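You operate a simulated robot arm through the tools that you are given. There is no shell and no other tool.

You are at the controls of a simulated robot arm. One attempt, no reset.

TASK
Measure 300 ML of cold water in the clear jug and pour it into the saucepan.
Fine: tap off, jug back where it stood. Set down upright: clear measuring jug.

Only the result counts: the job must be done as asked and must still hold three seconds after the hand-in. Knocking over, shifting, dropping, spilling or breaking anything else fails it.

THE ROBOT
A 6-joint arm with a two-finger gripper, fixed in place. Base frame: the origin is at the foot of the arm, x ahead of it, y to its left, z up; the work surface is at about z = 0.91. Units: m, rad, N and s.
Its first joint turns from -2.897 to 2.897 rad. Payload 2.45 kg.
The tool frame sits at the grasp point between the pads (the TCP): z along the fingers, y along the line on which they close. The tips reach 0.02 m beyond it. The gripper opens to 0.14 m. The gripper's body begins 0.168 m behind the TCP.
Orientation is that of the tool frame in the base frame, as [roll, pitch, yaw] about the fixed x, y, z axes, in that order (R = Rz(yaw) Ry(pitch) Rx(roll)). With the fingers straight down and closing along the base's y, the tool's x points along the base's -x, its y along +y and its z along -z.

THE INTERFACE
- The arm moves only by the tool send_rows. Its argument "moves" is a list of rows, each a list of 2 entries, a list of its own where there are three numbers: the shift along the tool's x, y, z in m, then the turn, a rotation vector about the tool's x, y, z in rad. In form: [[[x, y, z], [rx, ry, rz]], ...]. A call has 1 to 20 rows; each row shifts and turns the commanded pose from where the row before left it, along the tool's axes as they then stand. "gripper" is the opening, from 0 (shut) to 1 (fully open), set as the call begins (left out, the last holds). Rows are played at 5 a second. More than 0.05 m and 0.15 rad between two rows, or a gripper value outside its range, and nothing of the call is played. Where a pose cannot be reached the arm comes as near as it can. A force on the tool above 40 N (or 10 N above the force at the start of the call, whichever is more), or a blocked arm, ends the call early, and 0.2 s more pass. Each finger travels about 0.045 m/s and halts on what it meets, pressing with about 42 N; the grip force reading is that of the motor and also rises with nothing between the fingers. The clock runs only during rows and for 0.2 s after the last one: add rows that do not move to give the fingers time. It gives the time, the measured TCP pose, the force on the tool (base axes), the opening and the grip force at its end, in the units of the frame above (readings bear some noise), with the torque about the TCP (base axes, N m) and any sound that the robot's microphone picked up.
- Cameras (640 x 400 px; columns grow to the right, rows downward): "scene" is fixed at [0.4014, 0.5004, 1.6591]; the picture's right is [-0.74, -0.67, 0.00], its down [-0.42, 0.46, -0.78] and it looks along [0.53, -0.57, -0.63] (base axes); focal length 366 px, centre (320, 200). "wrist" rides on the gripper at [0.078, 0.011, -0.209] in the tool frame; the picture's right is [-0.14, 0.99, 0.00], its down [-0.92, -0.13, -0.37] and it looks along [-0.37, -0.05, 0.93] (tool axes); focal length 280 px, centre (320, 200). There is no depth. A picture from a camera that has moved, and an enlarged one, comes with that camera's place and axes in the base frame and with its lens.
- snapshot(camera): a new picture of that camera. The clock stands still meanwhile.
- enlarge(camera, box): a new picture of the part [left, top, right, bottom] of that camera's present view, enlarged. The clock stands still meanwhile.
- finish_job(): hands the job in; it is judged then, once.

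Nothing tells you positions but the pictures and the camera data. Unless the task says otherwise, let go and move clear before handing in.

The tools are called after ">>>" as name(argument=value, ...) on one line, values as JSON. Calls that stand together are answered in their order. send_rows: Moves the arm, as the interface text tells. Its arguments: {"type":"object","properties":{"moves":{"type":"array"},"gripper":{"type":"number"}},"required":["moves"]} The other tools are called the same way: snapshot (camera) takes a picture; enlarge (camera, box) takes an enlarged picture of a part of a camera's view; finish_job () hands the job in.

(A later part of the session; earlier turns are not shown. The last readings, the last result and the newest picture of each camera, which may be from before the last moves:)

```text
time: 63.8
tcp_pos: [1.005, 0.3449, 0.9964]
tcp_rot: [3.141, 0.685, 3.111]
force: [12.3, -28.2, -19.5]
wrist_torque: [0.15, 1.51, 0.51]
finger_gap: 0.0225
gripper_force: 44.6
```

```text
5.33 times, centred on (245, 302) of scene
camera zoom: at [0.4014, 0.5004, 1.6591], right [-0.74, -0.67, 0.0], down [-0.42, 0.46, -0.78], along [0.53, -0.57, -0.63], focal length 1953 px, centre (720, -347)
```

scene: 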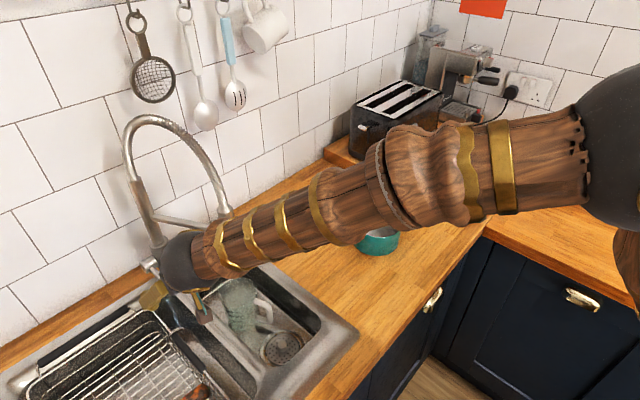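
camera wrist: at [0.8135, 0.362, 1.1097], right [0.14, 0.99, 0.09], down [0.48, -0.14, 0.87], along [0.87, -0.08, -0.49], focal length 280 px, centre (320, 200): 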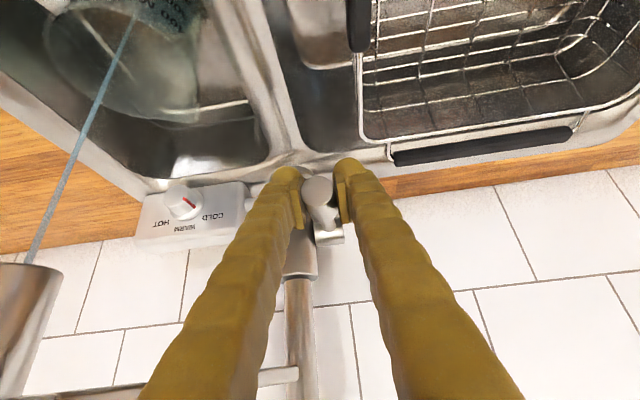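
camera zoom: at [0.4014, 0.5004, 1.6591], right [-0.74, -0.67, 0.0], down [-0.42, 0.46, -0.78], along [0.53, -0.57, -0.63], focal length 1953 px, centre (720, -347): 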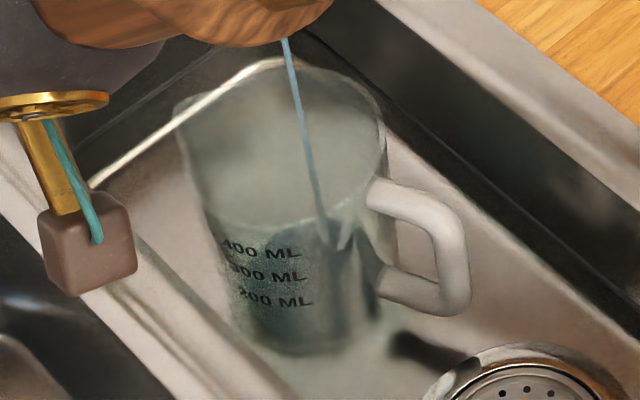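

>>> send_rows(moves=[[[0, -0.0015, 0], [0, 0, 0]], [[0, 0, 0], [0, 0, 0]], [[0, 0, 0], [0, 0, 0]], [[0, 0, 0], [0, 0, 0]], [[0, 0, 0], [0, 0, 0]]])

>>> enlarge(camera="scene", box=[205, 265, 285, 340])

>>> enlarge(camera="wrist", box=[0, 0, 240, 300])

```text
time: 65.0
tcp_pos: [1.0056, 0.3452, 0.9975]
tcp_rot: [3.141, 0.686, 3.111]
force: [15.9, -1.2, -15.5]
wrist_torque: [0.06, 1.07, 0.53]
finger_gap: 0.0228
gripper_force: 45.1
```

```text
5.33 times, centred on (245, 302) of scene
camera zoom: at [0.4014, 0.5004, 1.6591], right [-0.74, -0.67, 0.0], down [-0.42, 0.46, -0.78], along [0.53, -0.57, -0.63], focal length 1953 px, centre (720, -347)
```

zoom: 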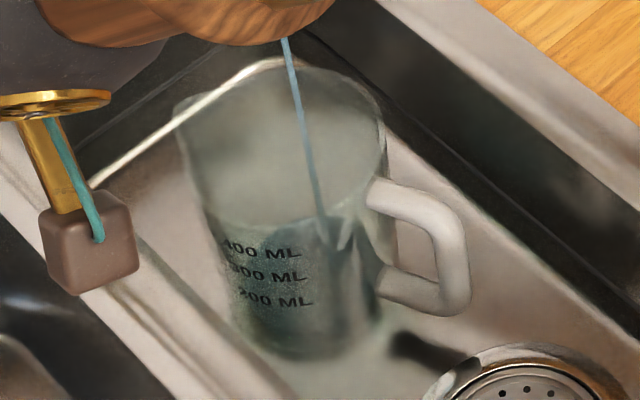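

```text
1.33 times, centred on (120, 150) of wrist
camera zoom: at [0.8132, 0.3616, 1.1104], right [0.14, 0.99, 0.09], down [0.48, -0.14, 0.87], along [0.87, -0.08, -0.49], focal length 374 px, centre (587, 267)
```

zoom: 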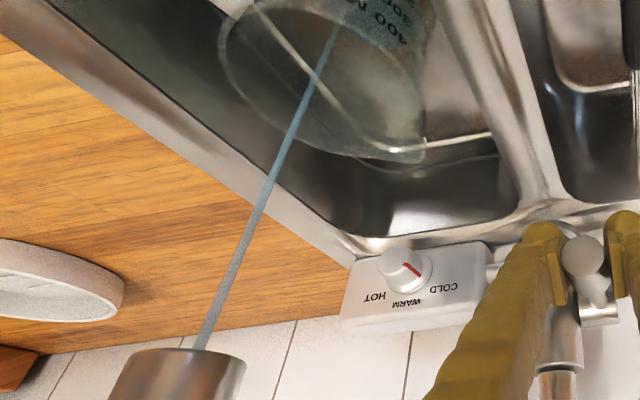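

>>> enlarge(camera="scene", box=[230, 300, 270, 335])

>>> send_rows(moves=[[[0, 0, 0], [0, 0, 0]], [[0, 0, 0], [0, 0, 0]], [[0, 0, 0], [0, 0, 0]], [[0, 0, 0], [0, 0, 0]], [[0, 0, 0], [0, 0, 0]]])

>>> enlarge(camera="scene", box=[230, 300, 270, 335])

```text
11.43 times, centred on (250, 318) of scene
camera zoom: at [0.4014, 0.5004, 1.6591], right [-0.74, -0.67, 0.0], down [-0.42, 0.46, -0.78], along [0.53, -0.57, -0.63], focal length 4186 px, centre (1120, -1143)
```

zoom: 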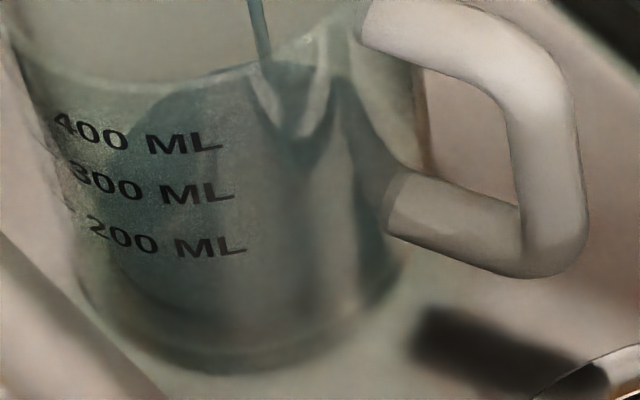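

```text
time: 66.2
tcp_pos: [1.0058, 0.3455, 0.9983]
tcp_rot: [3.141, 0.686, 3.111]
force: [11.2, 12.7, -8.8]
wrist_torque: [-0.03, 0.51, 0.73]
finger_gap: 0.0227
gripper_force: 45.3
```

```text
11.43 times, centred on (250, 318) of scene
camera zoom: at [0.4014, 0.5004, 1.6591], right [-0.74, -0.67, 0.0], down [-0.42, 0.46, -0.78], along [0.53, -0.57, -0.63], focal length 4186 px, centre (1120, -1143)
```

zoom: 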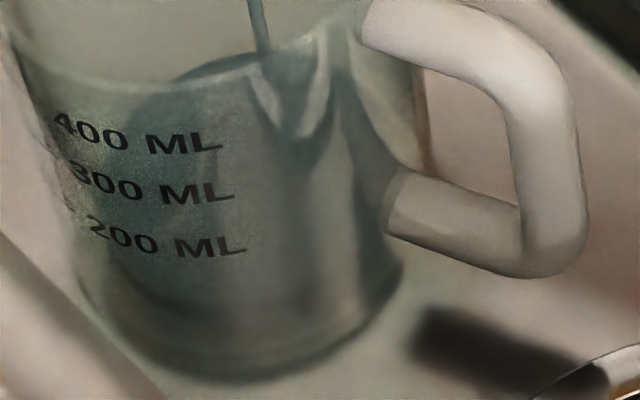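

I can make out the water surface as a dark ellipse slowly rising. I'll keep holding and track it.

>>> send_rows(moves=[[[0, 0, 0], [0, 0, 0]], [[0, 0, 0], [0, 0, 0]], [[0, 0, 0], [0, 0, 0]], [[0, 0, 0], [0, 0, 0]], [[0, 0, 0], [0, 0, 0]], [[0, 0, 0], [0, 0, 0]], [[0, 0, 0], [0, 0, 0]], [[0, 0, 0], [0, 0, 0]], [[0, 0, 0], [0, 0, 0]]])

>>> enlarge(camera="scene", box=[225, 285, 275, 335])

>>> enlarge(camera="wrist", box=[30, 0, 230, 140])

```text
time: 68.2
tcp_pos: [1.0048, 0.3446, 0.9975]
tcp_rot: [-3.141, 0.686, 3.11]
force: [8.4, 22.8, -3.4]
wrist_torque: [-0.07, 0.13, 0.81]
finger_gap: 0.0227
gripper_force: 44.9
```

```text
8.00 times, centred on (250, 310) of scene
camera zoom: at [0.4014, 0.5004, 1.6591], right [-0.74, -0.67, 0.0], down [-0.42, 0.46, -0.78], along [0.53, -0.57, -0.63], focal length 2930 px, centre (880, -680)
```

zoom: 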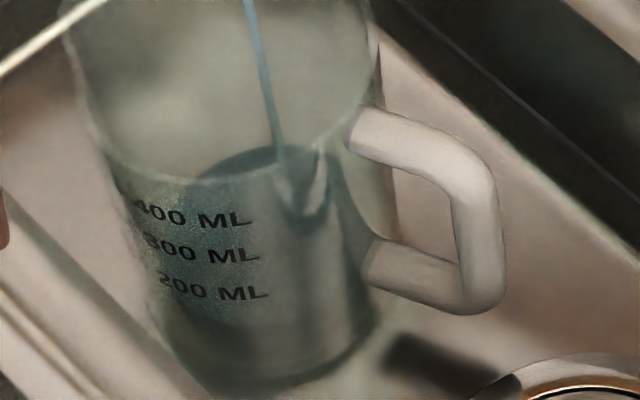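

```text
2.86 times, centred on (130, 70) of wrist
camera zoom: at [0.813, 0.3616, 1.1104], right [0.14, 0.99, 0.09], down [0.48, -0.14, 0.87], along [0.87, -0.08, -0.49], focal length 801 px, centre (863, 571)
```

zoom: 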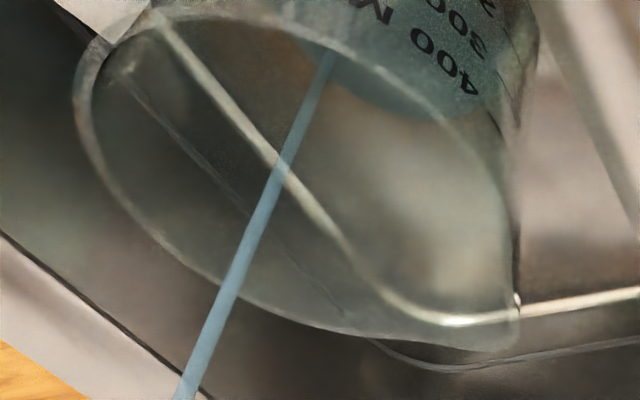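

The level is about 75–90 ml by my geometry, rising at roughly 15 ml/s. I'll hold further, with a 1 mm sideways relief.

>>> send_rows(moves=[[[0, 0.0008, 0], [0, 0, 0]], [[0, 0, 0], [0, 0, 0]], [[0, 0, 0], [0, 0, 0]], [[0, 0, 0], [0, 0, 0]], [[0, 0, 0], [0, 0, 0]], [[0, 0, 0], [0, 0, 0]], [[0, 0, 0], [0, 0, 0]], [[0, 0, 0], [0, 0, 0]], [[0, 0, 0], [0, 0, 0]], [[0, 0, 0], [0, 0, 0]], [[0, 0, 0], [0, 0, 0]], [[0, 0, 0], [0, 0, 0]], [[0, 0, 0], [0, 0, 0]], [[0, 0, 0], [0, 0, 0]], [[0, 0, 0], [0, 0, 0]]])

>>> enlarge(camera="scene", box=[225, 285, 275, 335])

>>> enlarge(camera="wrist", box=[30, 0, 230, 140])

```text
time: 71.4
tcp_pos: [1.0054, 0.3446, 0.9972]
tcp_rot: [3.141, 0.685, 3.11]
force: [8.3, -8.0, -3.8]
wrist_torque: [0.07, 0.22, 0.68]
finger_gap: 0.0226
gripper_force: 45.3
```

```text
8.00 times, centred on (250, 310) of scene
camera zoom: at [0.4014, 0.5004, 1.6591], right [-0.74, -0.67, 0.0], down [-0.42, 0.46, -0.78], along [0.53, -0.57, -0.63], focal length 2930 px, centre (880, -680)
```

zoom: 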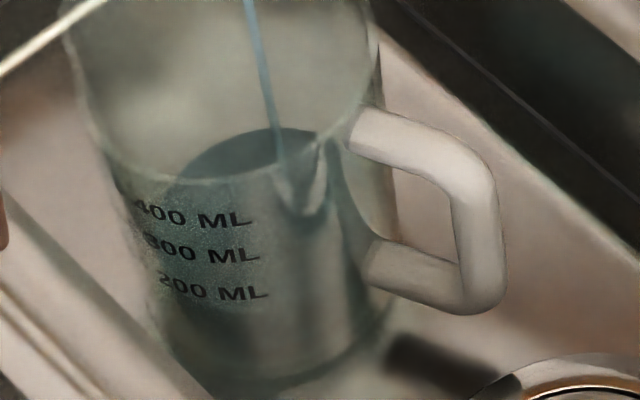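

```text
2.86 times, centred on (130, 70) of wrist
camera zoom: at [0.8129, 0.3618, 1.1103], right [0.14, 0.99, 0.09], down [0.48, -0.14, 0.87], along [0.87, -0.08, -0.49], focal length 801 px, centre (863, 571)
```

zoom: 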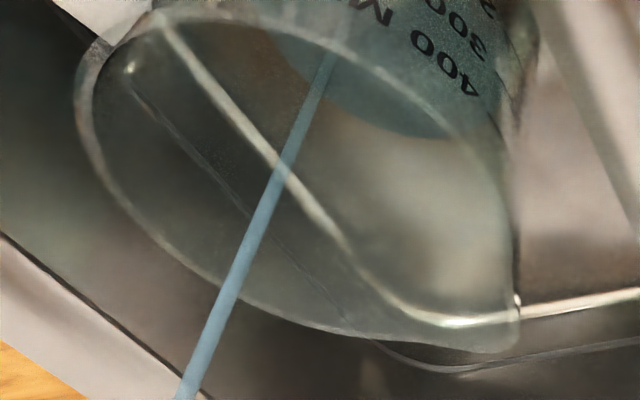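

The level climbs steadily at about 15 ml/s and is now near 100 ml. I'll keep holding for about 8 more seconds, then re-measure.

>>> send_rows(moves=[[[0, 0, 0], [0, 0, 0]], [[0, 0, 0], [0, 0, 0]], [[0, 0, 0], [0, 0, 0]], [[0, 0, 0], [0, 0, 0]], [[0, 0, 0], [0, 0, 0]], [[0, 0, 0], [0, 0, 0]], [[0, 0, 0], [0, 0, 0]], [[0, 0, 0], [0, 0, 0]], [[0, 0, 0], [0, 0, 0]], [[0, 0, 0], [0, 0, 0]], [[0, 0, 0], [0, 0, 0]], [[0, 0, 0], [0, 0, 0]], [[0, 0, 0], [0, 0, 0]], [[0, 0, 0], [0, 0, 0]], [[0, 0, 0], [0, 0, 0]], [[0, 0, 0], [0, 0, 0]], [[0, 0, 0], [0, 0, 0]], [[0, 0, 0], [0, 0, 0]]])

>>> enlarge(camera="scene", box=[225, 285, 275, 335])

>>> enlarge(camera="wrist", box=[30, 0, 230, 140])

```text
time: 75.2
tcp_pos: [1.0054, 0.3452, 0.9973]
tcp_rot: [3.141, 0.685, 3.112]
force: [-3.5, -12.2, -8.8]
wrist_torque: [0.09, 0.73, 0.73]
finger_gap: 0.0225
gripper_force: 45.4
```

```text
8.00 times, centred on (250, 310) of scene
camera zoom: at [0.4014, 0.5004, 1.6591], right [-0.74, -0.67, 0.0], down [-0.42, 0.46, -0.78], along [0.53, -0.57, -0.63], focal length 2930 px, centre (880, -680)
```

zoom: 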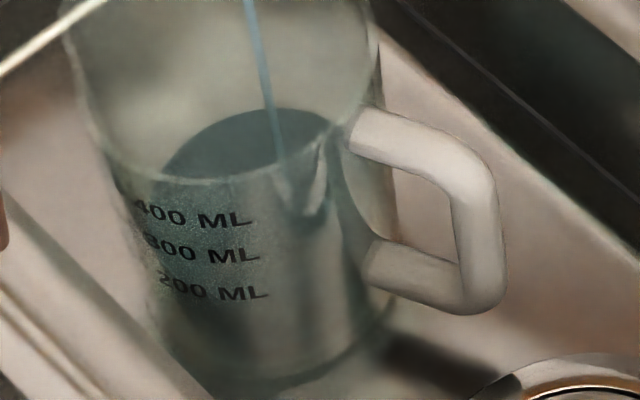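

```text
2.86 times, centred on (130, 70) of wrist
camera zoom: at [0.8128, 0.3618, 1.1103], right [0.14, 0.99, 0.09], down [0.48, -0.14, 0.87], along [0.87, -0.08, -0.49], focal length 801 px, centre (863, 571)
```

zoom: 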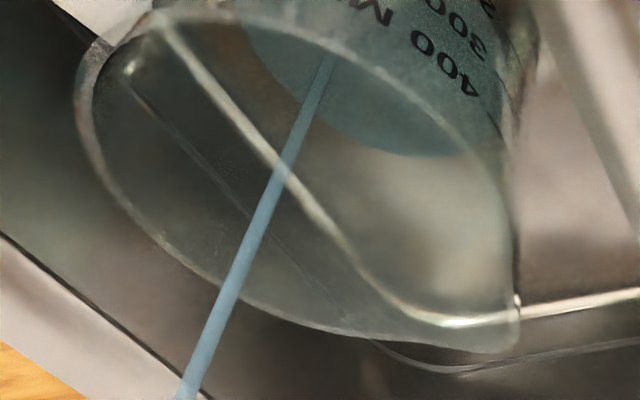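

The level is now near 155 ml, just under the 200 ML mark as expected, still at about 14.5 ml/s. I'll hold about 5 more seconds.

>>> send_rows(moves=[[[0, 0, 0], [0, 0, 0]], [[0, 0, 0], [0, 0, 0]], [[0, 0, 0], [0, 0, 0]], [[0, 0, 0], [0, 0, 0]], [[0, 0, 0], [0, 0, 0]], [[0, 0, 0], [0, 0, 0]], [[0, 0, 0], [0, 0, 0]], [[0, 0, 0], [0, 0, 0]], [[0, 0, 0], [0, 0, 0]], [[0, 0, 0], [0, 0, 0]], [[0, 0, 0], [0, 0, 0]], [[0, 0, 0], [0, 0, 0]], [[0, 0, 0], [0, 0, 0]], [[0, 0, 0], [0, 0, 0]], [[0, 0, 0], [0, 0, 0]], [[0, 0, 0], [0, 0, 0]], [[0, 0, 0], [0, 0, 0]], [[0, 0, 0], [0, 0, 0]], [[0, 0, 0], [0, 0, 0]], [[0, 0, 0], [0, 0, 0]]])

>>> enlarge(camera="scene", box=[225, 285, 275, 335])

>>> enlarge(camera="wrist", box=[30, 0, 230, 140])

```text
time: 79.4
tcp_pos: [1.0052, 0.3456, 0.9972]
tcp_rot: [3.141, 0.684, 3.111]
force: [-4.5, -9.1, -8.2]
wrist_torque: [0.13, 0.62, 0.78]
finger_gap: 0.0226
gripper_force: 45.1
```

```text
8.00 times, centred on (250, 310) of scene
camera zoom: at [0.4014, 0.5004, 1.6591], right [-0.74, -0.67, 0.0], down [-0.42, 0.46, -0.78], along [0.53, -0.57, -0.63], focal length 2930 px, centre (880, -680)
```

zoom: 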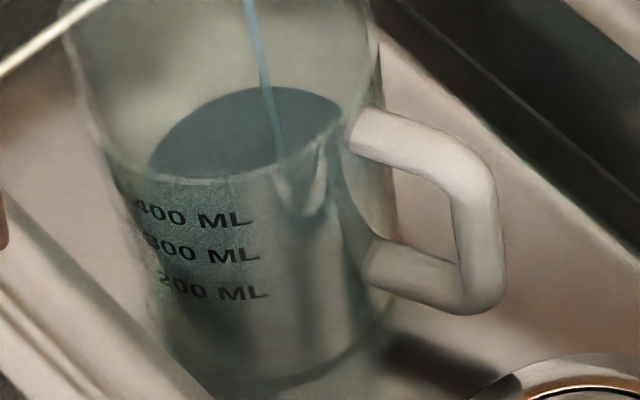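

```text
2.86 times, centred on (130, 70) of wrist
camera zoom: at [0.8129, 0.3618, 1.1105], right [0.14, 0.99, 0.09], down [0.48, -0.14, 0.87], along [0.87, -0.08, -0.49], focal length 801 px, centre (863, 571)
```

zoom: 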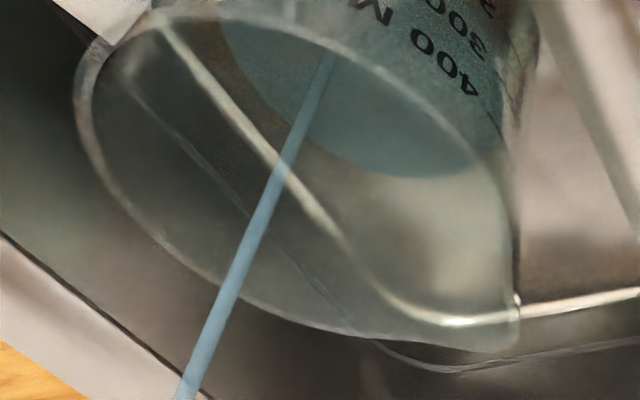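

Now the surface is right around the 200 ML mark (about 205 ml). Another 4 seconds should bring it to about 260 ml.

>>> send_rows(moves=[[[0, 0, 0], [0, 0, 0]], [[0, 0, 0], [0, 0, 0]], [[0, 0, 0], [0, 0, 0]], [[0, 0, 0], [0, 0, 0]], [[0, 0, 0], [0, 0, 0]], [[0, 0, 0], [0, 0, 0]], [[0, 0, 0], [0, 0, 0]], [[0, 0, 0], [0, 0, 0]], [[0, 0, 0], [0, 0, 0]], [[0, 0, 0], [0, 0, 0]], [[0, 0, 0], [0, 0, 0]], [[0, 0, 0], [0, 0, 0]], [[0, 0, 0], [0, 0, 0]], [[0, 0, 0], [0, 0, 0]], [[0, 0, 0], [0, 0, 0]], [[0, 0, 0], [0, 0, 0]], [[0, 0, 0], [0, 0, 0]], [[0, 0, 0], [0, 0, 0]], [[0, 0, 0], [0, 0, 0]]])

>>> enlarge(camera="scene", box=[225, 285, 275, 335])

>>> enlarge(camera="wrist", box=[30, 0, 230, 140])

>>> enlarge(camera="wrist", box=[120, 0, 220, 70])

```text
time: 83.4
tcp_pos: [1.0049, 0.3455, 0.9971]
tcp_rot: [-3.141, 0.685, 3.109]
force: [-1.8, -4.3, -6.6]
wrist_torque: [0.12, 0.33, 0.92]
finger_gap: 0.0225
gripper_force: 45.0
```

```text
8.00 times, centred on (250, 310) of scene
camera zoom: at [0.4014, 0.5004, 1.6591], right [-0.74, -0.67, 0.0], down [-0.42, 0.46, -0.78], along [0.53, -0.57, -0.63], focal length 2930 px, centre (880, -680)
```

zoom: 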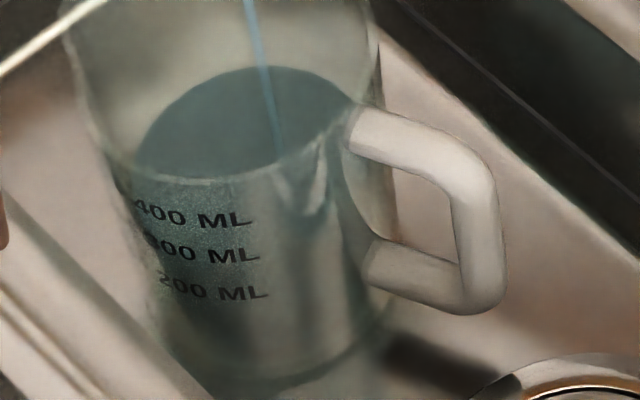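

```text
2.86 times, centred on (130, 70) of wrist
camera zoom: at [0.8129, 0.3618, 1.1105], right [0.14, 0.99, 0.09], down [0.48, -0.14, 0.87], along [0.87, -0.08, -0.49], focal length 801 px, centre (863, 571)
```

zoom: 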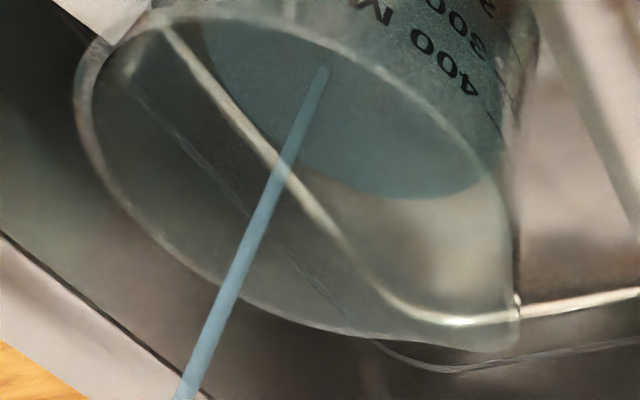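

```text
5.71 times, centred on (170, 35) of wrist
camera zoom: at [0.8129, 0.3618, 1.1105], right [0.14, 0.99, 0.09], down [0.48, -0.14, 0.87], along [0.87, -0.08, -0.49], focal length 1602 px, centre (1177, 1143)
```

zoom: 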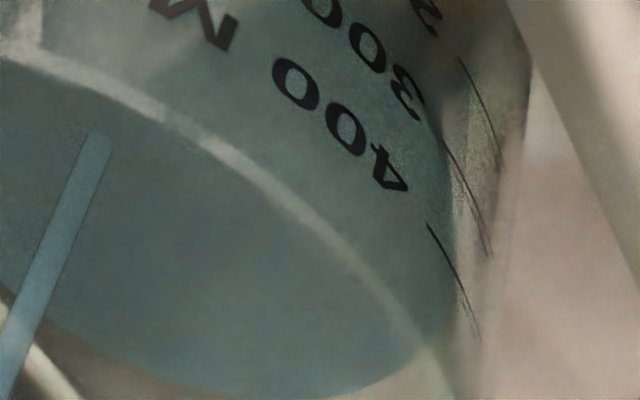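

This closer wrist view shows the tick lines. Time stands still between moves, so I'll study the surface against the ticks carefully before letting more in.

>>> enlarge(camera="scene", box=[228, 298, 260, 318])

>>> enlarge(camera="wrist", box=[170, 0, 218, 60])

>>> enlarge(camera="scene", box=[222, 268, 278, 335])

```text
16.00 times, centred on (244, 308) of scene
camera zoom: at [0.4014, 0.5004, 1.6591], right [-0.74, -0.67, 0.0], down [-0.42, 0.46, -0.78], along [0.53, -0.57, -0.63], focal length 5860 px, centre (1536, -1528)
```

zoom: 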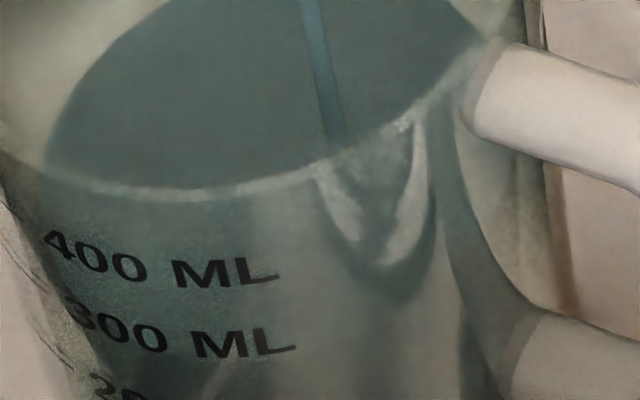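

```text
6.67 times, centred on (194, 30) of wrist
camera zoom: at [0.8129, 0.3618, 1.1105], right [0.14, 0.99, 0.09], down [0.48, -0.14, 0.87], along [0.87, -0.08, -0.49], focal length 1869 px, centre (1160, 1333)
```

zoom: 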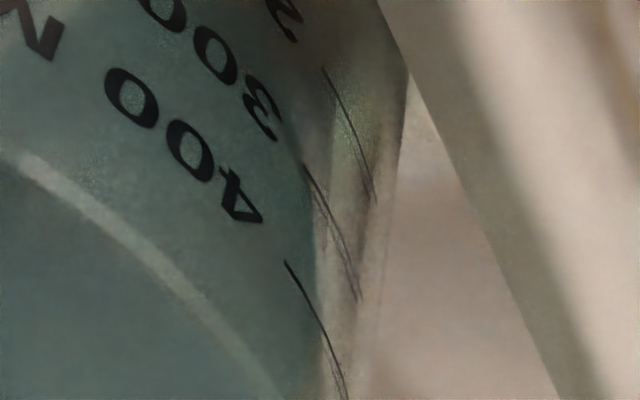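

```text
5.97 times, centred on (250, 302) of scene
camera zoom: at [0.4014, 0.5004, 1.6591], right [-0.74, -0.67, 0.0], down [-0.42, 0.46, -0.78], along [0.53, -0.57, -0.63], focal length 2187 px, centre (738, -406)
```

zoom: 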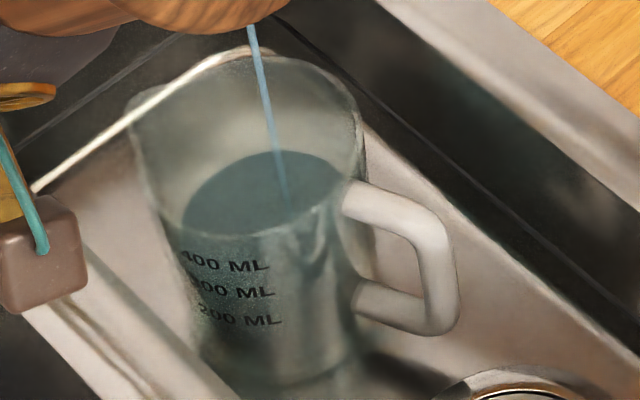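

Using both cameras, calibrated on the printed ticks, the surface is at z ≈ 0.857. The 200 ML tick is at about 0.853 and the 300 ML tick at about 0.8745, so the jug holds about 220 ml, rising about 2.6 mm/s. I'll hold 4 more seconds.

>>> send_rows(moves=[[[0, 0, 0], [0, 0, 0]], [[0, 0, 0], [0, 0, 0]], [[0, 0, 0], [0, 0, 0]], [[0, 0, 0], [0, 0, 0]], [[0, 0, 0], [0, 0, 0]], [[0, 0, 0], [0, 0, 0]], [[0, 0, 0], [0, 0, 0]], [[0, 0, 0], [0, 0, 0]], [[0, 0, 0], [0, 0, 0]], [[0, 0, 0], [0, 0, 0]], [[0, 0, 0], [0, 0, 0]], [[0, 0, 0], [0, 0, 0]], [[0, 0, 0], [0, 0, 0]], [[0, 0, 0], [0, 0, 0]], [[0, 0, 0], [0, 0, 0]], [[0, 0, 0], [0, 0, 0]], [[0, 0, 0], [0, 0, 0]], [[0, 0, 0], [0, 0, 0]]])

>>> enlarge(camera="scene", box=[225, 285, 275, 335])

>>> enlarge(camera="wrist", box=[120, 20, 220, 90])

>>> enlarge(camera="wrist", box=[120, 0, 220, 70])

```text
time: 87.2
tcp_pos: [1.0053, 0.3453, 0.997]
tcp_rot: [3.141, 0.684, 3.11]
force: [-1.8, -2.9, -6.0]
wrist_torque: [0.11, 0.42, 1.02]
finger_gap: 0.0223
gripper_force: 44.9
```

```text
8.00 times, centred on (250, 310) of scene
camera zoom: at [0.4014, 0.5004, 1.6591], right [-0.74, -0.67, 0.0], down [-0.42, 0.46, -0.78], along [0.53, -0.57, -0.63], focal length 2930 px, centre (880, -680)
```

zoom: 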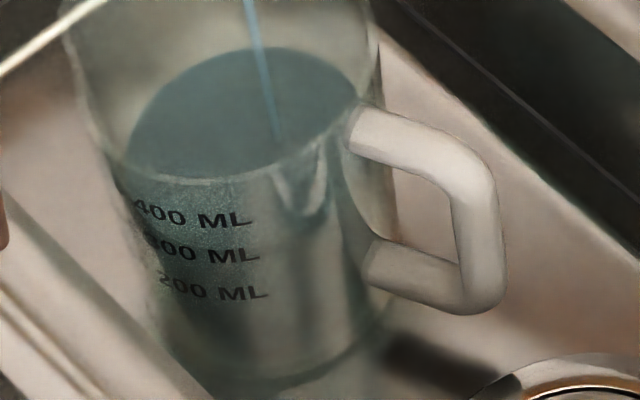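

```text
5.71 times, centred on (170, 55) of wrist
camera zoom: at [0.8129, 0.3618, 1.1104], right [0.14, 0.99, 0.09], down [0.48, -0.14, 0.87], along [0.87, -0.08, -0.49], focal length 1602 px, centre (1177, 1029)
```

zoom: 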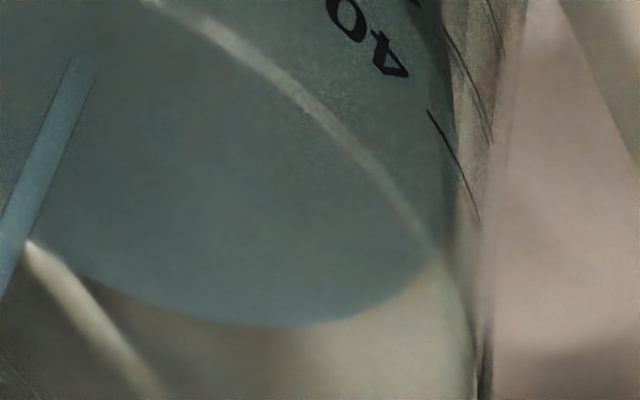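

```text
5.71 times, centred on (170, 35) of wrist
camera zoom: at [0.8129, 0.3618, 1.1104], right [0.14, 0.99, 0.09], down [0.48, -0.14, 0.87], along [0.87, -0.08, -0.49], focal length 1602 px, centre (1177, 1143)
```

zoom: 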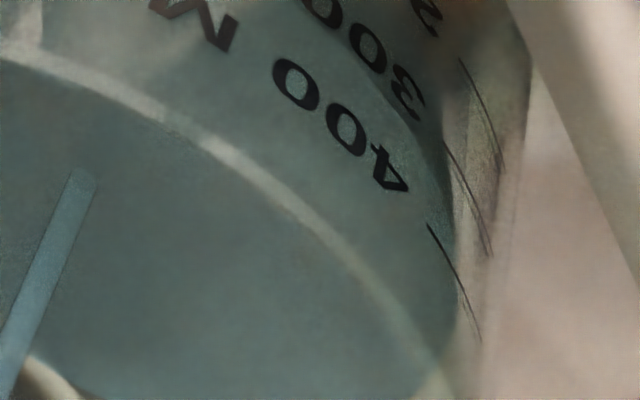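

By the two cameras the surface is at z 0.865–0.868, about 265 ml. Another 1.4 seconds, then I'll re-measure.

>>> send_rows(moves=[[[0, 0, 0], [0, 0, 0]], [[0, 0, 0], [0, 0, 0]], [[0, 0, 0], [0, 0, 0]], [[0, 0, 0], [0, 0, 0]], [[0, 0, 0], [0, 0, 0]], [[0, 0, 0], [0, 0, 0]]])

>>> enlarge(camera="scene", box=[225, 285, 275, 335])

>>> enlarge(camera="wrist", box=[120, 20, 220, 90])

>>> enlarge(camera="scene", box=[228, 298, 260, 318])

```text
time: 88.6
tcp_pos: [1.0045, 0.3456, 0.9972]
tcp_rot: [-3.141, 0.684, 3.11]
force: [-2.1, -2.5, -6.4]
wrist_torque: [0.16, 0.46, 1.0]
finger_gap: 0.0225
gripper_force: 45.0
```

```text
8.00 times, centred on (250, 310) of scene
camera zoom: at [0.4014, 0.5004, 1.6591], right [-0.74, -0.67, 0.0], down [-0.42, 0.46, -0.78], along [0.53, -0.57, -0.63], focal length 2930 px, centre (880, -680)
```

zoom: 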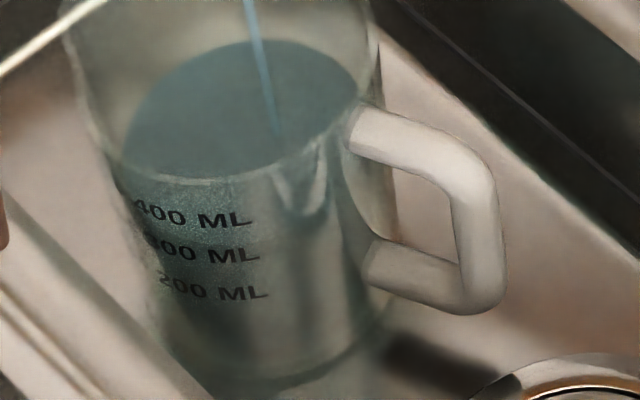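

```text
5.71 times, centred on (170, 55) of wrist
camera zoom: at [0.8129, 0.3618, 1.1104], right [0.14, 0.99, 0.09], down [0.48, -0.14, 0.87], along [0.87, -0.08, -0.49], focal length 1602 px, centre (1177, 1029)
```

zoom: 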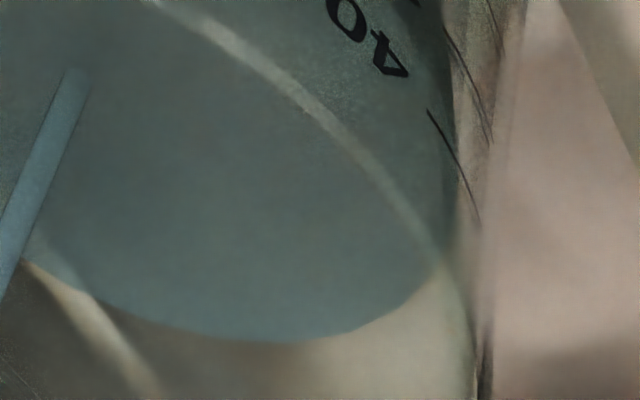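

```text
16.00 times, centred on (244, 308) of scene
camera zoom: at [0.4014, 0.5004, 1.6591], right [-0.74, -0.67, 0.0], down [-0.42, 0.46, -0.78], along [0.53, -0.57, -0.63], focal length 5860 px, centre (1536, -1528)
```

zoom: 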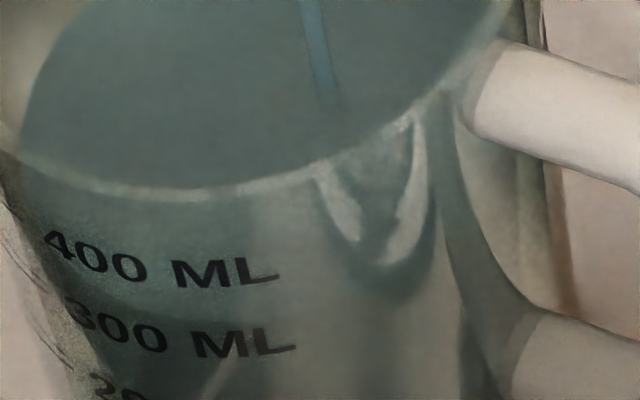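

The surface is at about z 0.8705 and the near edge now sits almost at the 300 ML line, roughly 281 ml. I'll hold one more second and then bring the lever back down to close.

>>> send_rows(moves=[[[0, 0, 0], [0, 0, 0]], [[0, 0, 0], [0, 0, 0]], [[0, 0, 0], [0, 0, 0]], [[0, 0, 0], [0, 0, 0]], [[0, 0, 0], [0, 0, 0]], [[0.003, 0, 0.0037], [0, 0, 0]], [[0.003, 0, 0.0037], [0, 0, 0]], [[0.0032, 0, 0.0039], [0, 0, 0]]])

>>> enlarge(camera="wrist", box=[0, 0, 240, 300])

>>> enlarge(camera="scene", box=[225, 285, 275, 335])

```text
time: 90.4
tcp_pos: [1.0068, 0.3451, 0.9849]
tcp_rot: [3.141, 0.688, 3.11]
force: [-6.4, 7.6, 14.2]
wrist_torque: [0.13, -1.28, 1.72]
finger_gap: 0.0212
gripper_force: 45.1
```

```text
1.33 times, centred on (120, 150) of wrist
camera zoom: at [0.8136, 0.361, 1.0974], right [0.14, 0.99, 0.09], down [0.47, -0.14, 0.87], along [0.87, -0.08, -0.49], focal length 374 px, centre (587, 267)
```

zoom: 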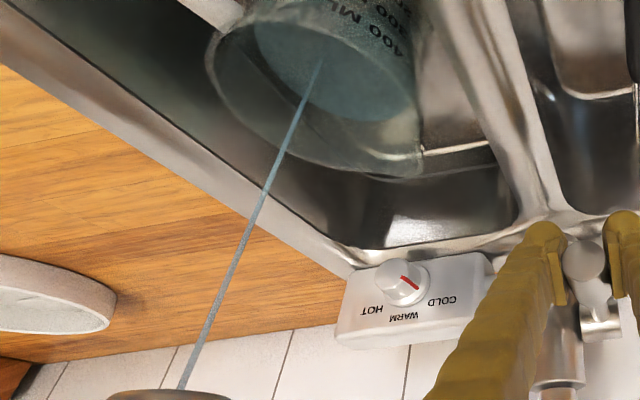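

```text
8.00 times, centred on (250, 310) of scene
camera zoom: at [0.4014, 0.5004, 1.6591], right [-0.74, -0.67, 0.0], down [-0.42, 0.46, -0.78], along [0.53, -0.57, -0.63], focal length 2930 px, centre (880, -680)
```

zoom: 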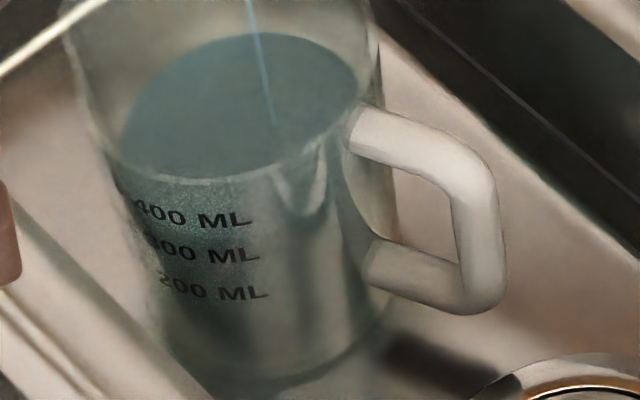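

The stream is thinner but still running, so the lever needs to go further down. Pushing it down now.

>>> send_rows(moves=[[[0.0025, 0, 0.0031], [0, 0, 0]], [[0.0025, 0, 0.0031], [0, 0, 0]]])

>>> enlarge(camera="wrist", box=[0, 0, 240, 300])

>>> enlarge(camera="scene", box=[225, 285, 275, 335])

```text
time: 91.0
tcp_pos: [1.0064, 0.3444, 0.9754]
tcp_rot: [3.141, 0.686, 3.111]
force: [11.0, 8.1, 13.6]
wrist_torque: [-0.01, -1.05, 1.58]
finger_gap: 0.0211
gripper_force: 45.1
```

```text
1.33 times, centred on (120, 150) of wrist
camera zoom: at [0.8131, 0.3612, 1.0883], right [0.14, 0.99, 0.09], down [0.47, -0.14, 0.87], along [0.87, -0.08, -0.49], focal length 374 px, centre (587, 267)
```

zoom: 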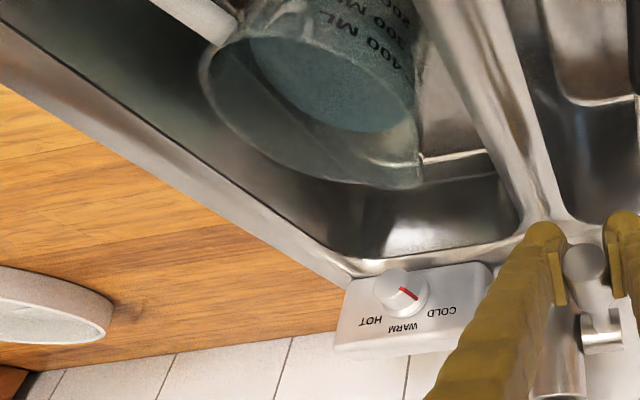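

```text
8.00 times, centred on (250, 310) of scene
camera zoom: at [0.4014, 0.5004, 1.6591], right [-0.74, -0.67, 0.0], down [-0.42, 0.46, -0.78], along [0.53, -0.57, -0.63], focal length 2930 px, centre (880, -680)
```

zoom: 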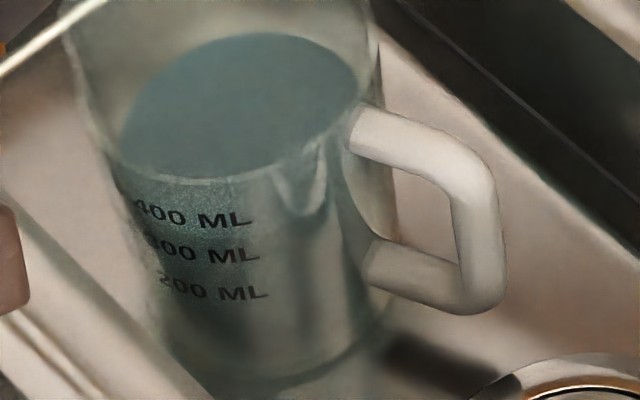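

The stream has stopped. I'll check the level closely against the 300 ML line, and look at the lever.

>>> enlarge(camera="scene", box=[228, 298, 260, 318])

>>> enlarge(camera="wrist", box=[120, 0, 220, 70])

>>> enlarge(camera="wrist", box=[250, 140, 390, 260])

```text
16.00 times, centred on (244, 308) of scene
camera zoom: at [0.4014, 0.5004, 1.6591], right [-0.74, -0.67, 0.0], down [-0.42, 0.46, -0.78], along [0.53, -0.57, -0.63], focal length 5860 px, centre (1536, -1528)
```

zoom: 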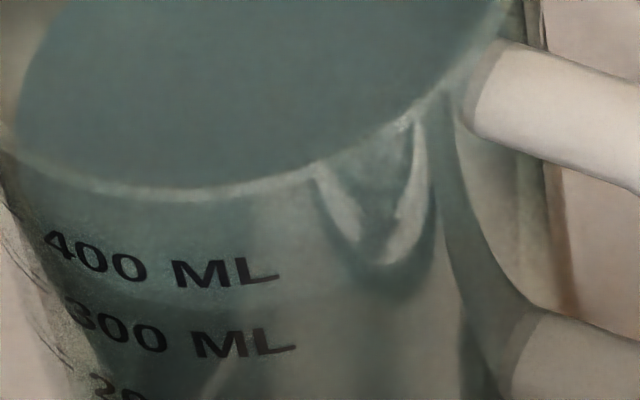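

```text
5.71 times, centred on (170, 35) of wrist
camera zoom: at [0.8131, 0.3612, 1.0883], right [0.14, 0.99, 0.09], down [0.47, -0.14, 0.87], along [0.87, -0.08, -0.49], focal length 1602 px, centre (1177, 1143)
```

zoom: 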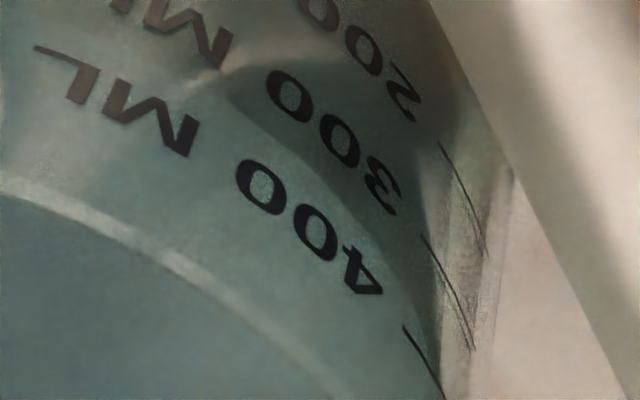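

```text
3.33 times, centred on (320, 200) of wrist
camera zoom: at [0.8131, 0.3612, 1.0883], right [0.14, 0.99, 0.09], down [0.47, -0.14, 0.87], along [0.87, -0.08, -0.49], focal length 935 px, centre (320, 200)
```

zoom: 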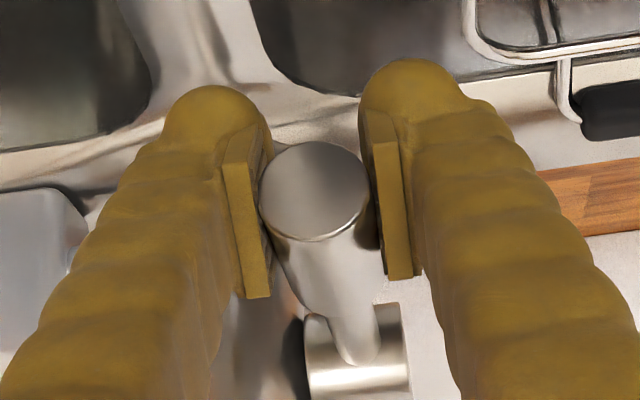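

The near edge of the water lines up with the 300 ML tick once wall thickness is allowed for, so about 295–300 ml. The lever is back near its original angle with no flow. I'll press it down a touch more to be sure it's against its off stop.

>>> send_rows(moves=[[[0.0013, 0, 0.0016], [0, 0, 0]], [[0, 0, 0], [0, 0, 0]]])

>>> send_rows(moves=[[[0.0013, 0, 0.0016], [0, 0, 0]], [[0, 0, 0], [0, 0, 0]]])

>>> enlarge(camera="wrist", box=[250, 140, 390, 260])

>>> enlarge(camera="wrist", box=[0, 0, 240, 300])

```text
time: 91.6
tcp_pos: [1.0059, 0.3451, 0.9738]
tcp_rot: [3.141, 0.685, 3.111]
force: [-4.4, 1.0, 20.4]
wrist_torque: [0.01, -1.02, 1.63]
finger_gap: 0.0211
gripper_force: 45.0
```

```text
time: 92.2
tcp_pos: [1.0053, 0.3453, 0.9719]
tcp_rot: [-3.141, 0.687, 3.111]
force: [-5.6, -2.2, 31.0]
wrist_torque: [0.01, 0.04, 1.62]
finger_gap: 0.0209
gripper_force: 45.2
```

```text
3.33 times, centred on (320, 200) of wrist
camera zoom: at [0.8131, 0.3613, 1.0849], right [0.14, 0.99, 0.09], down [0.47, -0.14, 0.87], along [0.87, -0.08, -0.49], focal length 935 px, centre (320, 200)
```

zoom: 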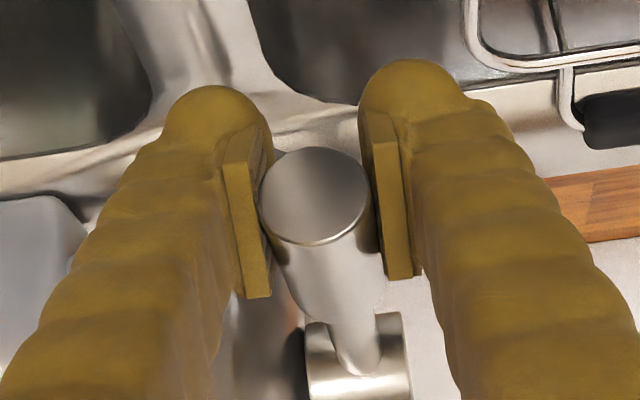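

```text
1.33 times, centred on (120, 150) of wrist
camera zoom: at [0.8131, 0.3613, 1.0849], right [0.14, 0.99, 0.09], down [0.47, -0.14, 0.87], along [0.87, -0.08, -0.49], focal length 374 px, centre (587, 267)
```

zoom: 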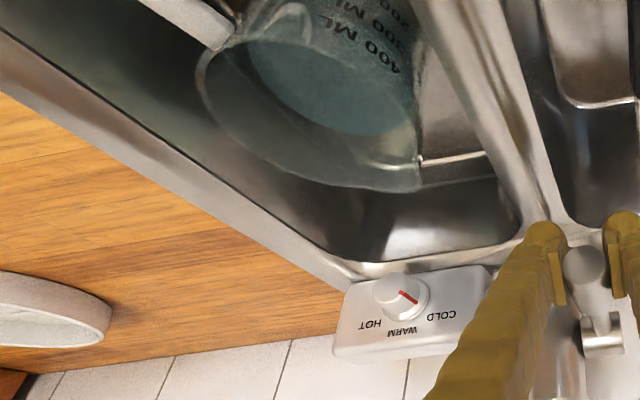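

The lever is firmly at its off stop (31 N resisting) at its original angle, and there's no flow. I'll open the gripper and retreat straight back along the tool axis.

>>> send_rows(moves=[[[0, 0, 0], [0, 0, 0]], [[0, 0, 0], [0, 0, 0]], [[0, 0, 0], [0, 0, 0]], [[0, 0, 0], [0, 0, 0]]], gripper=0.5)

>>> send_rows(moves=[[[0, 0, -0.02], [0, 0, 0]], [[0, 0, -0.03], [0, 0, 0]], [[0, 0, -0.03], [0, 0, 0]], [[0, 0, -0.03], [0, 0, 0]], [[0, 0, -0.03], [0, 0, 0]], [[0, 0, -0.03], [0, 0, 0]], [[0, 0, 0], [0, 0, 0]]])

>>> snapshot(camera="wrist")

>>> snapshot(camera="scene")

```text
time: 93.2
tcp_pos: [1.0058, 0.3449, 0.9709]
tcp_rot: [3.141, 0.684, 3.11]
force: [-0.7, 0.2, 0.1]
wrist_torque: [-0.02, 0.01, -0.02]
finger_gap: 0.07
gripper_force: 0.1
```

```text
time: 94.8
tcp_pos: [0.8962, 0.3493, 1.1003]
tcp_rot: [-3.14, 0.685, 3.109]
force: [0.0, 0.2, -0.1]
wrist_torque: [0.01, 0.02, 0.05]
finger_gap: 0.0699
gripper_force: 0.1
```

```text
taken
camera wrist: at [0.7045, 0.3654, 1.2148], right [0.14, 0.99, 0.09], down [0.48, -0.14, 0.87], along [0.87, -0.08, -0.49], focal length 280 px, centre (320, 200)
```

wrist: 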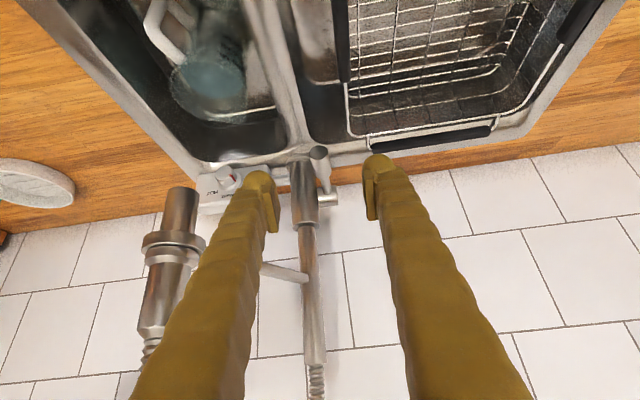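

```text
taken
```

scene: 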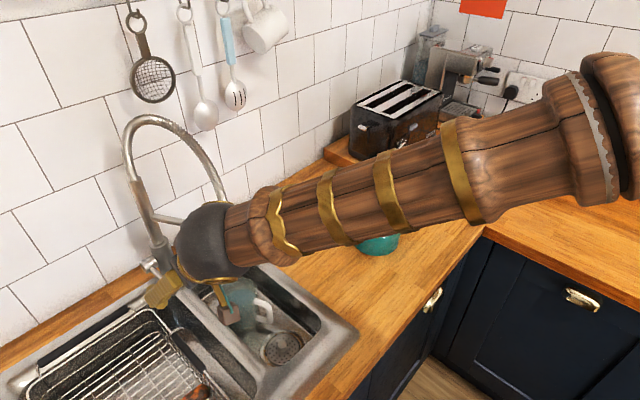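

Lever released, tap off. Since this roll allows free headings, I'll re-grip the jug from here with the camera below, at a heading near straight ahead, which suits the narrow basin better. First I'll move back and right to a viewing position.

>>> send_rows(moves=[[[0.0204, -0.001, -0.0264], [0, 0, 0]], [[0.0204, -0.001, -0.0264], [0, 0, 0]], [[0.0204, -0.001, -0.0264], [0, 0, 0]], [[0.0204, -0.001, -0.0264], [0, 0, 0]], [[-0.0009, -0.0362, 0.0007], [0, 0, 0]], [[-0.0009, -0.0362, 0.0007], [0, 0, 0]], [[-0.0009, -0.0362, 0.0007], [0, 0, 0]], [[-0.0009, -0.0362, 0.0007], [0, 0, 0]], [[0, 0, 0], [-0.076, 0, -0.093]], [[0, 0, 0], [0, -0.094, 0]], [[0, 0, 0], [0, -0.094, 0]], [[0, 0, 0], [0, 0, 0]]], gripper=0.786)

>>> snapshot(camera="wrist")

>>> snapshot(camera="scene")

```text
time: 97.4
tcp_pos: [0.7674, 0.2041, 1.1334]
tcp_rot: [3.142, 0.873, -3.052]
force: [-0.4, 0.3, -0.5]
wrist_torque: [0.0, 0.01, -0.01]
finger_gap: 0.11
gripper_force: 0.0
```

```text
taken
camera wrist: at [0.5571, 0.1956, 1.2083], right [0.0, 0.99, 0.11], down [0.32, -0.1, 0.94], along [0.95, 0.03, -0.32], focal length 280 px, centre (320, 200)
```

wrist: 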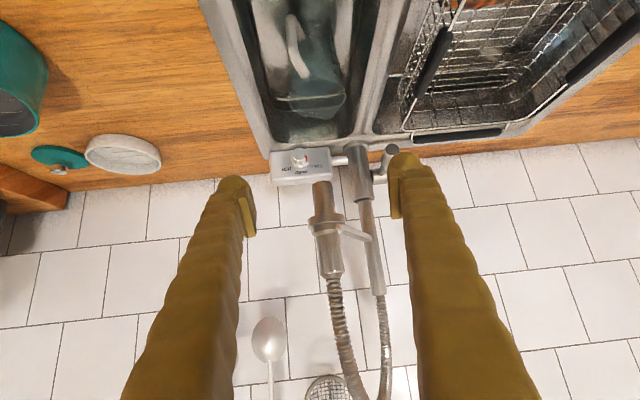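

```text
taken
```

scene: 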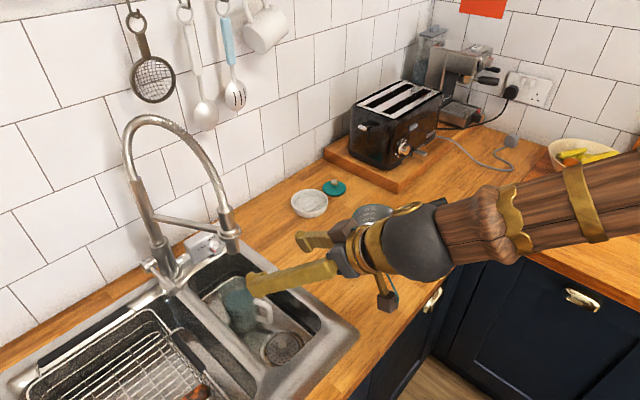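

Everything tracked well here. I'll zoom in on the jug from both cameras, to re-measure the level and its exact position.

>>> enlarge(camera="scene", box=[205, 265, 285, 340])

>>> enlarge(camera="wrist", box=[240, 0, 390, 125])

>>> enlarge(camera="scene", box=[225, 225, 245, 265])

```text
5.33 times, centred on (245, 302) of scene
camera zoom: at [0.4014, 0.5004, 1.6591], right [-0.74, -0.67, 0.0], down [-0.42, 0.46, -0.78], along [0.53, -0.57, -0.63], focal length 1953 px, centre (720, -347)
```

zoom: 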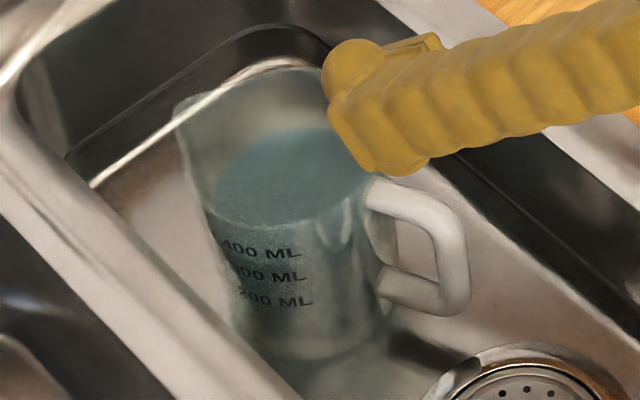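

```text
3.20 times, centred on (315, 62) of wrist
camera zoom: at [0.5571, 0.1956, 1.2083], right [0.0, 0.99, 0.11], down [0.32, -0.1, 0.94], along [0.95, 0.03, -0.32], focal length 897 px, centre (336, 640)
```

zoom: 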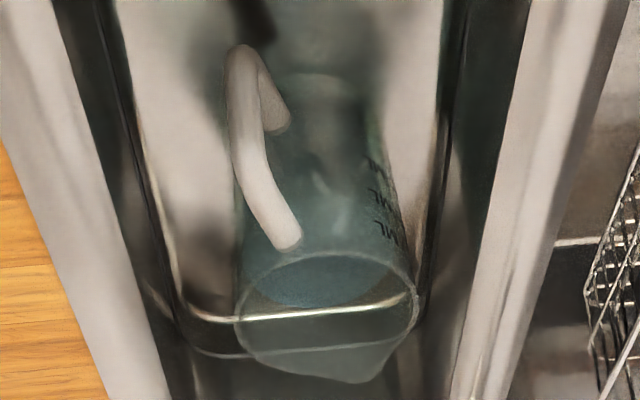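

```text
10.00 times, centred on (235, 245) of scene
camera zoom: at [0.4014, 0.5004, 1.6591], right [-0.74, -0.67, 0.0], down [-0.42, 0.46, -0.78], along [0.53, -0.57, -0.63], focal length 3663 px, centre (1170, -250)
```

zoom: 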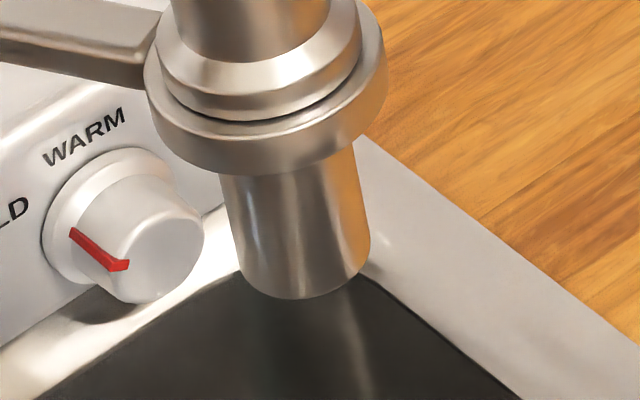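

No drips, and the water level is visible. The jug's axis is about (0.930, 0.221), closer to the left wall, so I'll come in slightly right of centre with the gap at 0.106 m. Moving to a point 15 cm back along the approach line.

>>> send_rows(moves=[[[0.0161, -0.0001, 0.0256], [0, 0, 0]], [[0.0161, -0.0001, 0.0256], [0, 0, 0]], [[0.0161, -0.0001, 0.0256], [0, 0, 0]], [[0.0161, -0.0001, 0.0256], [0, 0, 0]], [[0.0161, -0.0001, 0.0256], [0, 0, 0]], [[0, 0, 0], [0, 0, 0]]], gripper=0.757)

>>> snapshot(camera="wrist")

>>> enlarge(camera="scene", box=[190, 230, 330, 350])

```text
time: 98.8
tcp_pos: [0.8132, 0.2078, 0.9895]
tcp_rot: [-3.142, 0.873, -3.054]
force: [1.0, 0.1, 0.2]
wrist_torque: [0.0, -0.05, 0.02]
finger_gap: 0.1062
gripper_force: 0.0
```

```text
taken
camera wrist: at [0.6026, 0.1997, 1.0643], right [0.0, 0.99, 0.11], down [0.32, -0.1, 0.94], along [0.95, 0.03, -0.32], focal length 280 px, centre (320, 200)
```

wrist: 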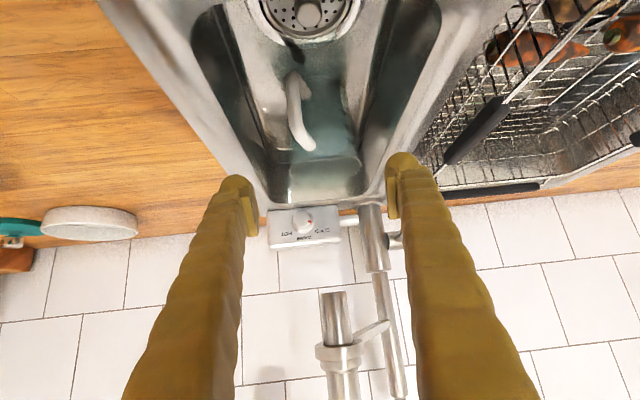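

```text
3.33 times, centred on (260, 290) of scene
camera zoom: at [0.4014, 0.5004, 1.6591], right [-0.74, -0.67, 0.0], down [-0.42, 0.46, -0.78], along [0.53, -0.57, -0.63], focal length 1221 px, centre (520, -100)
```

zoom: 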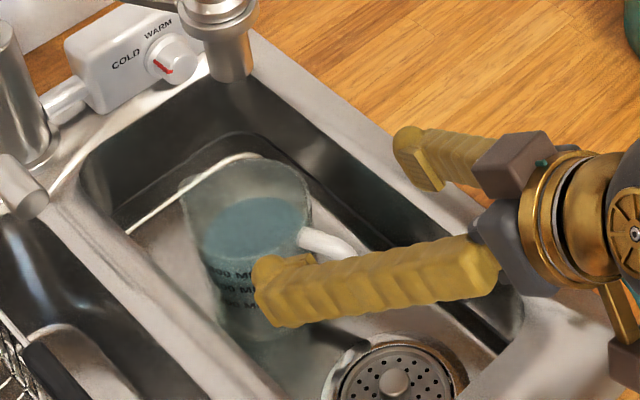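

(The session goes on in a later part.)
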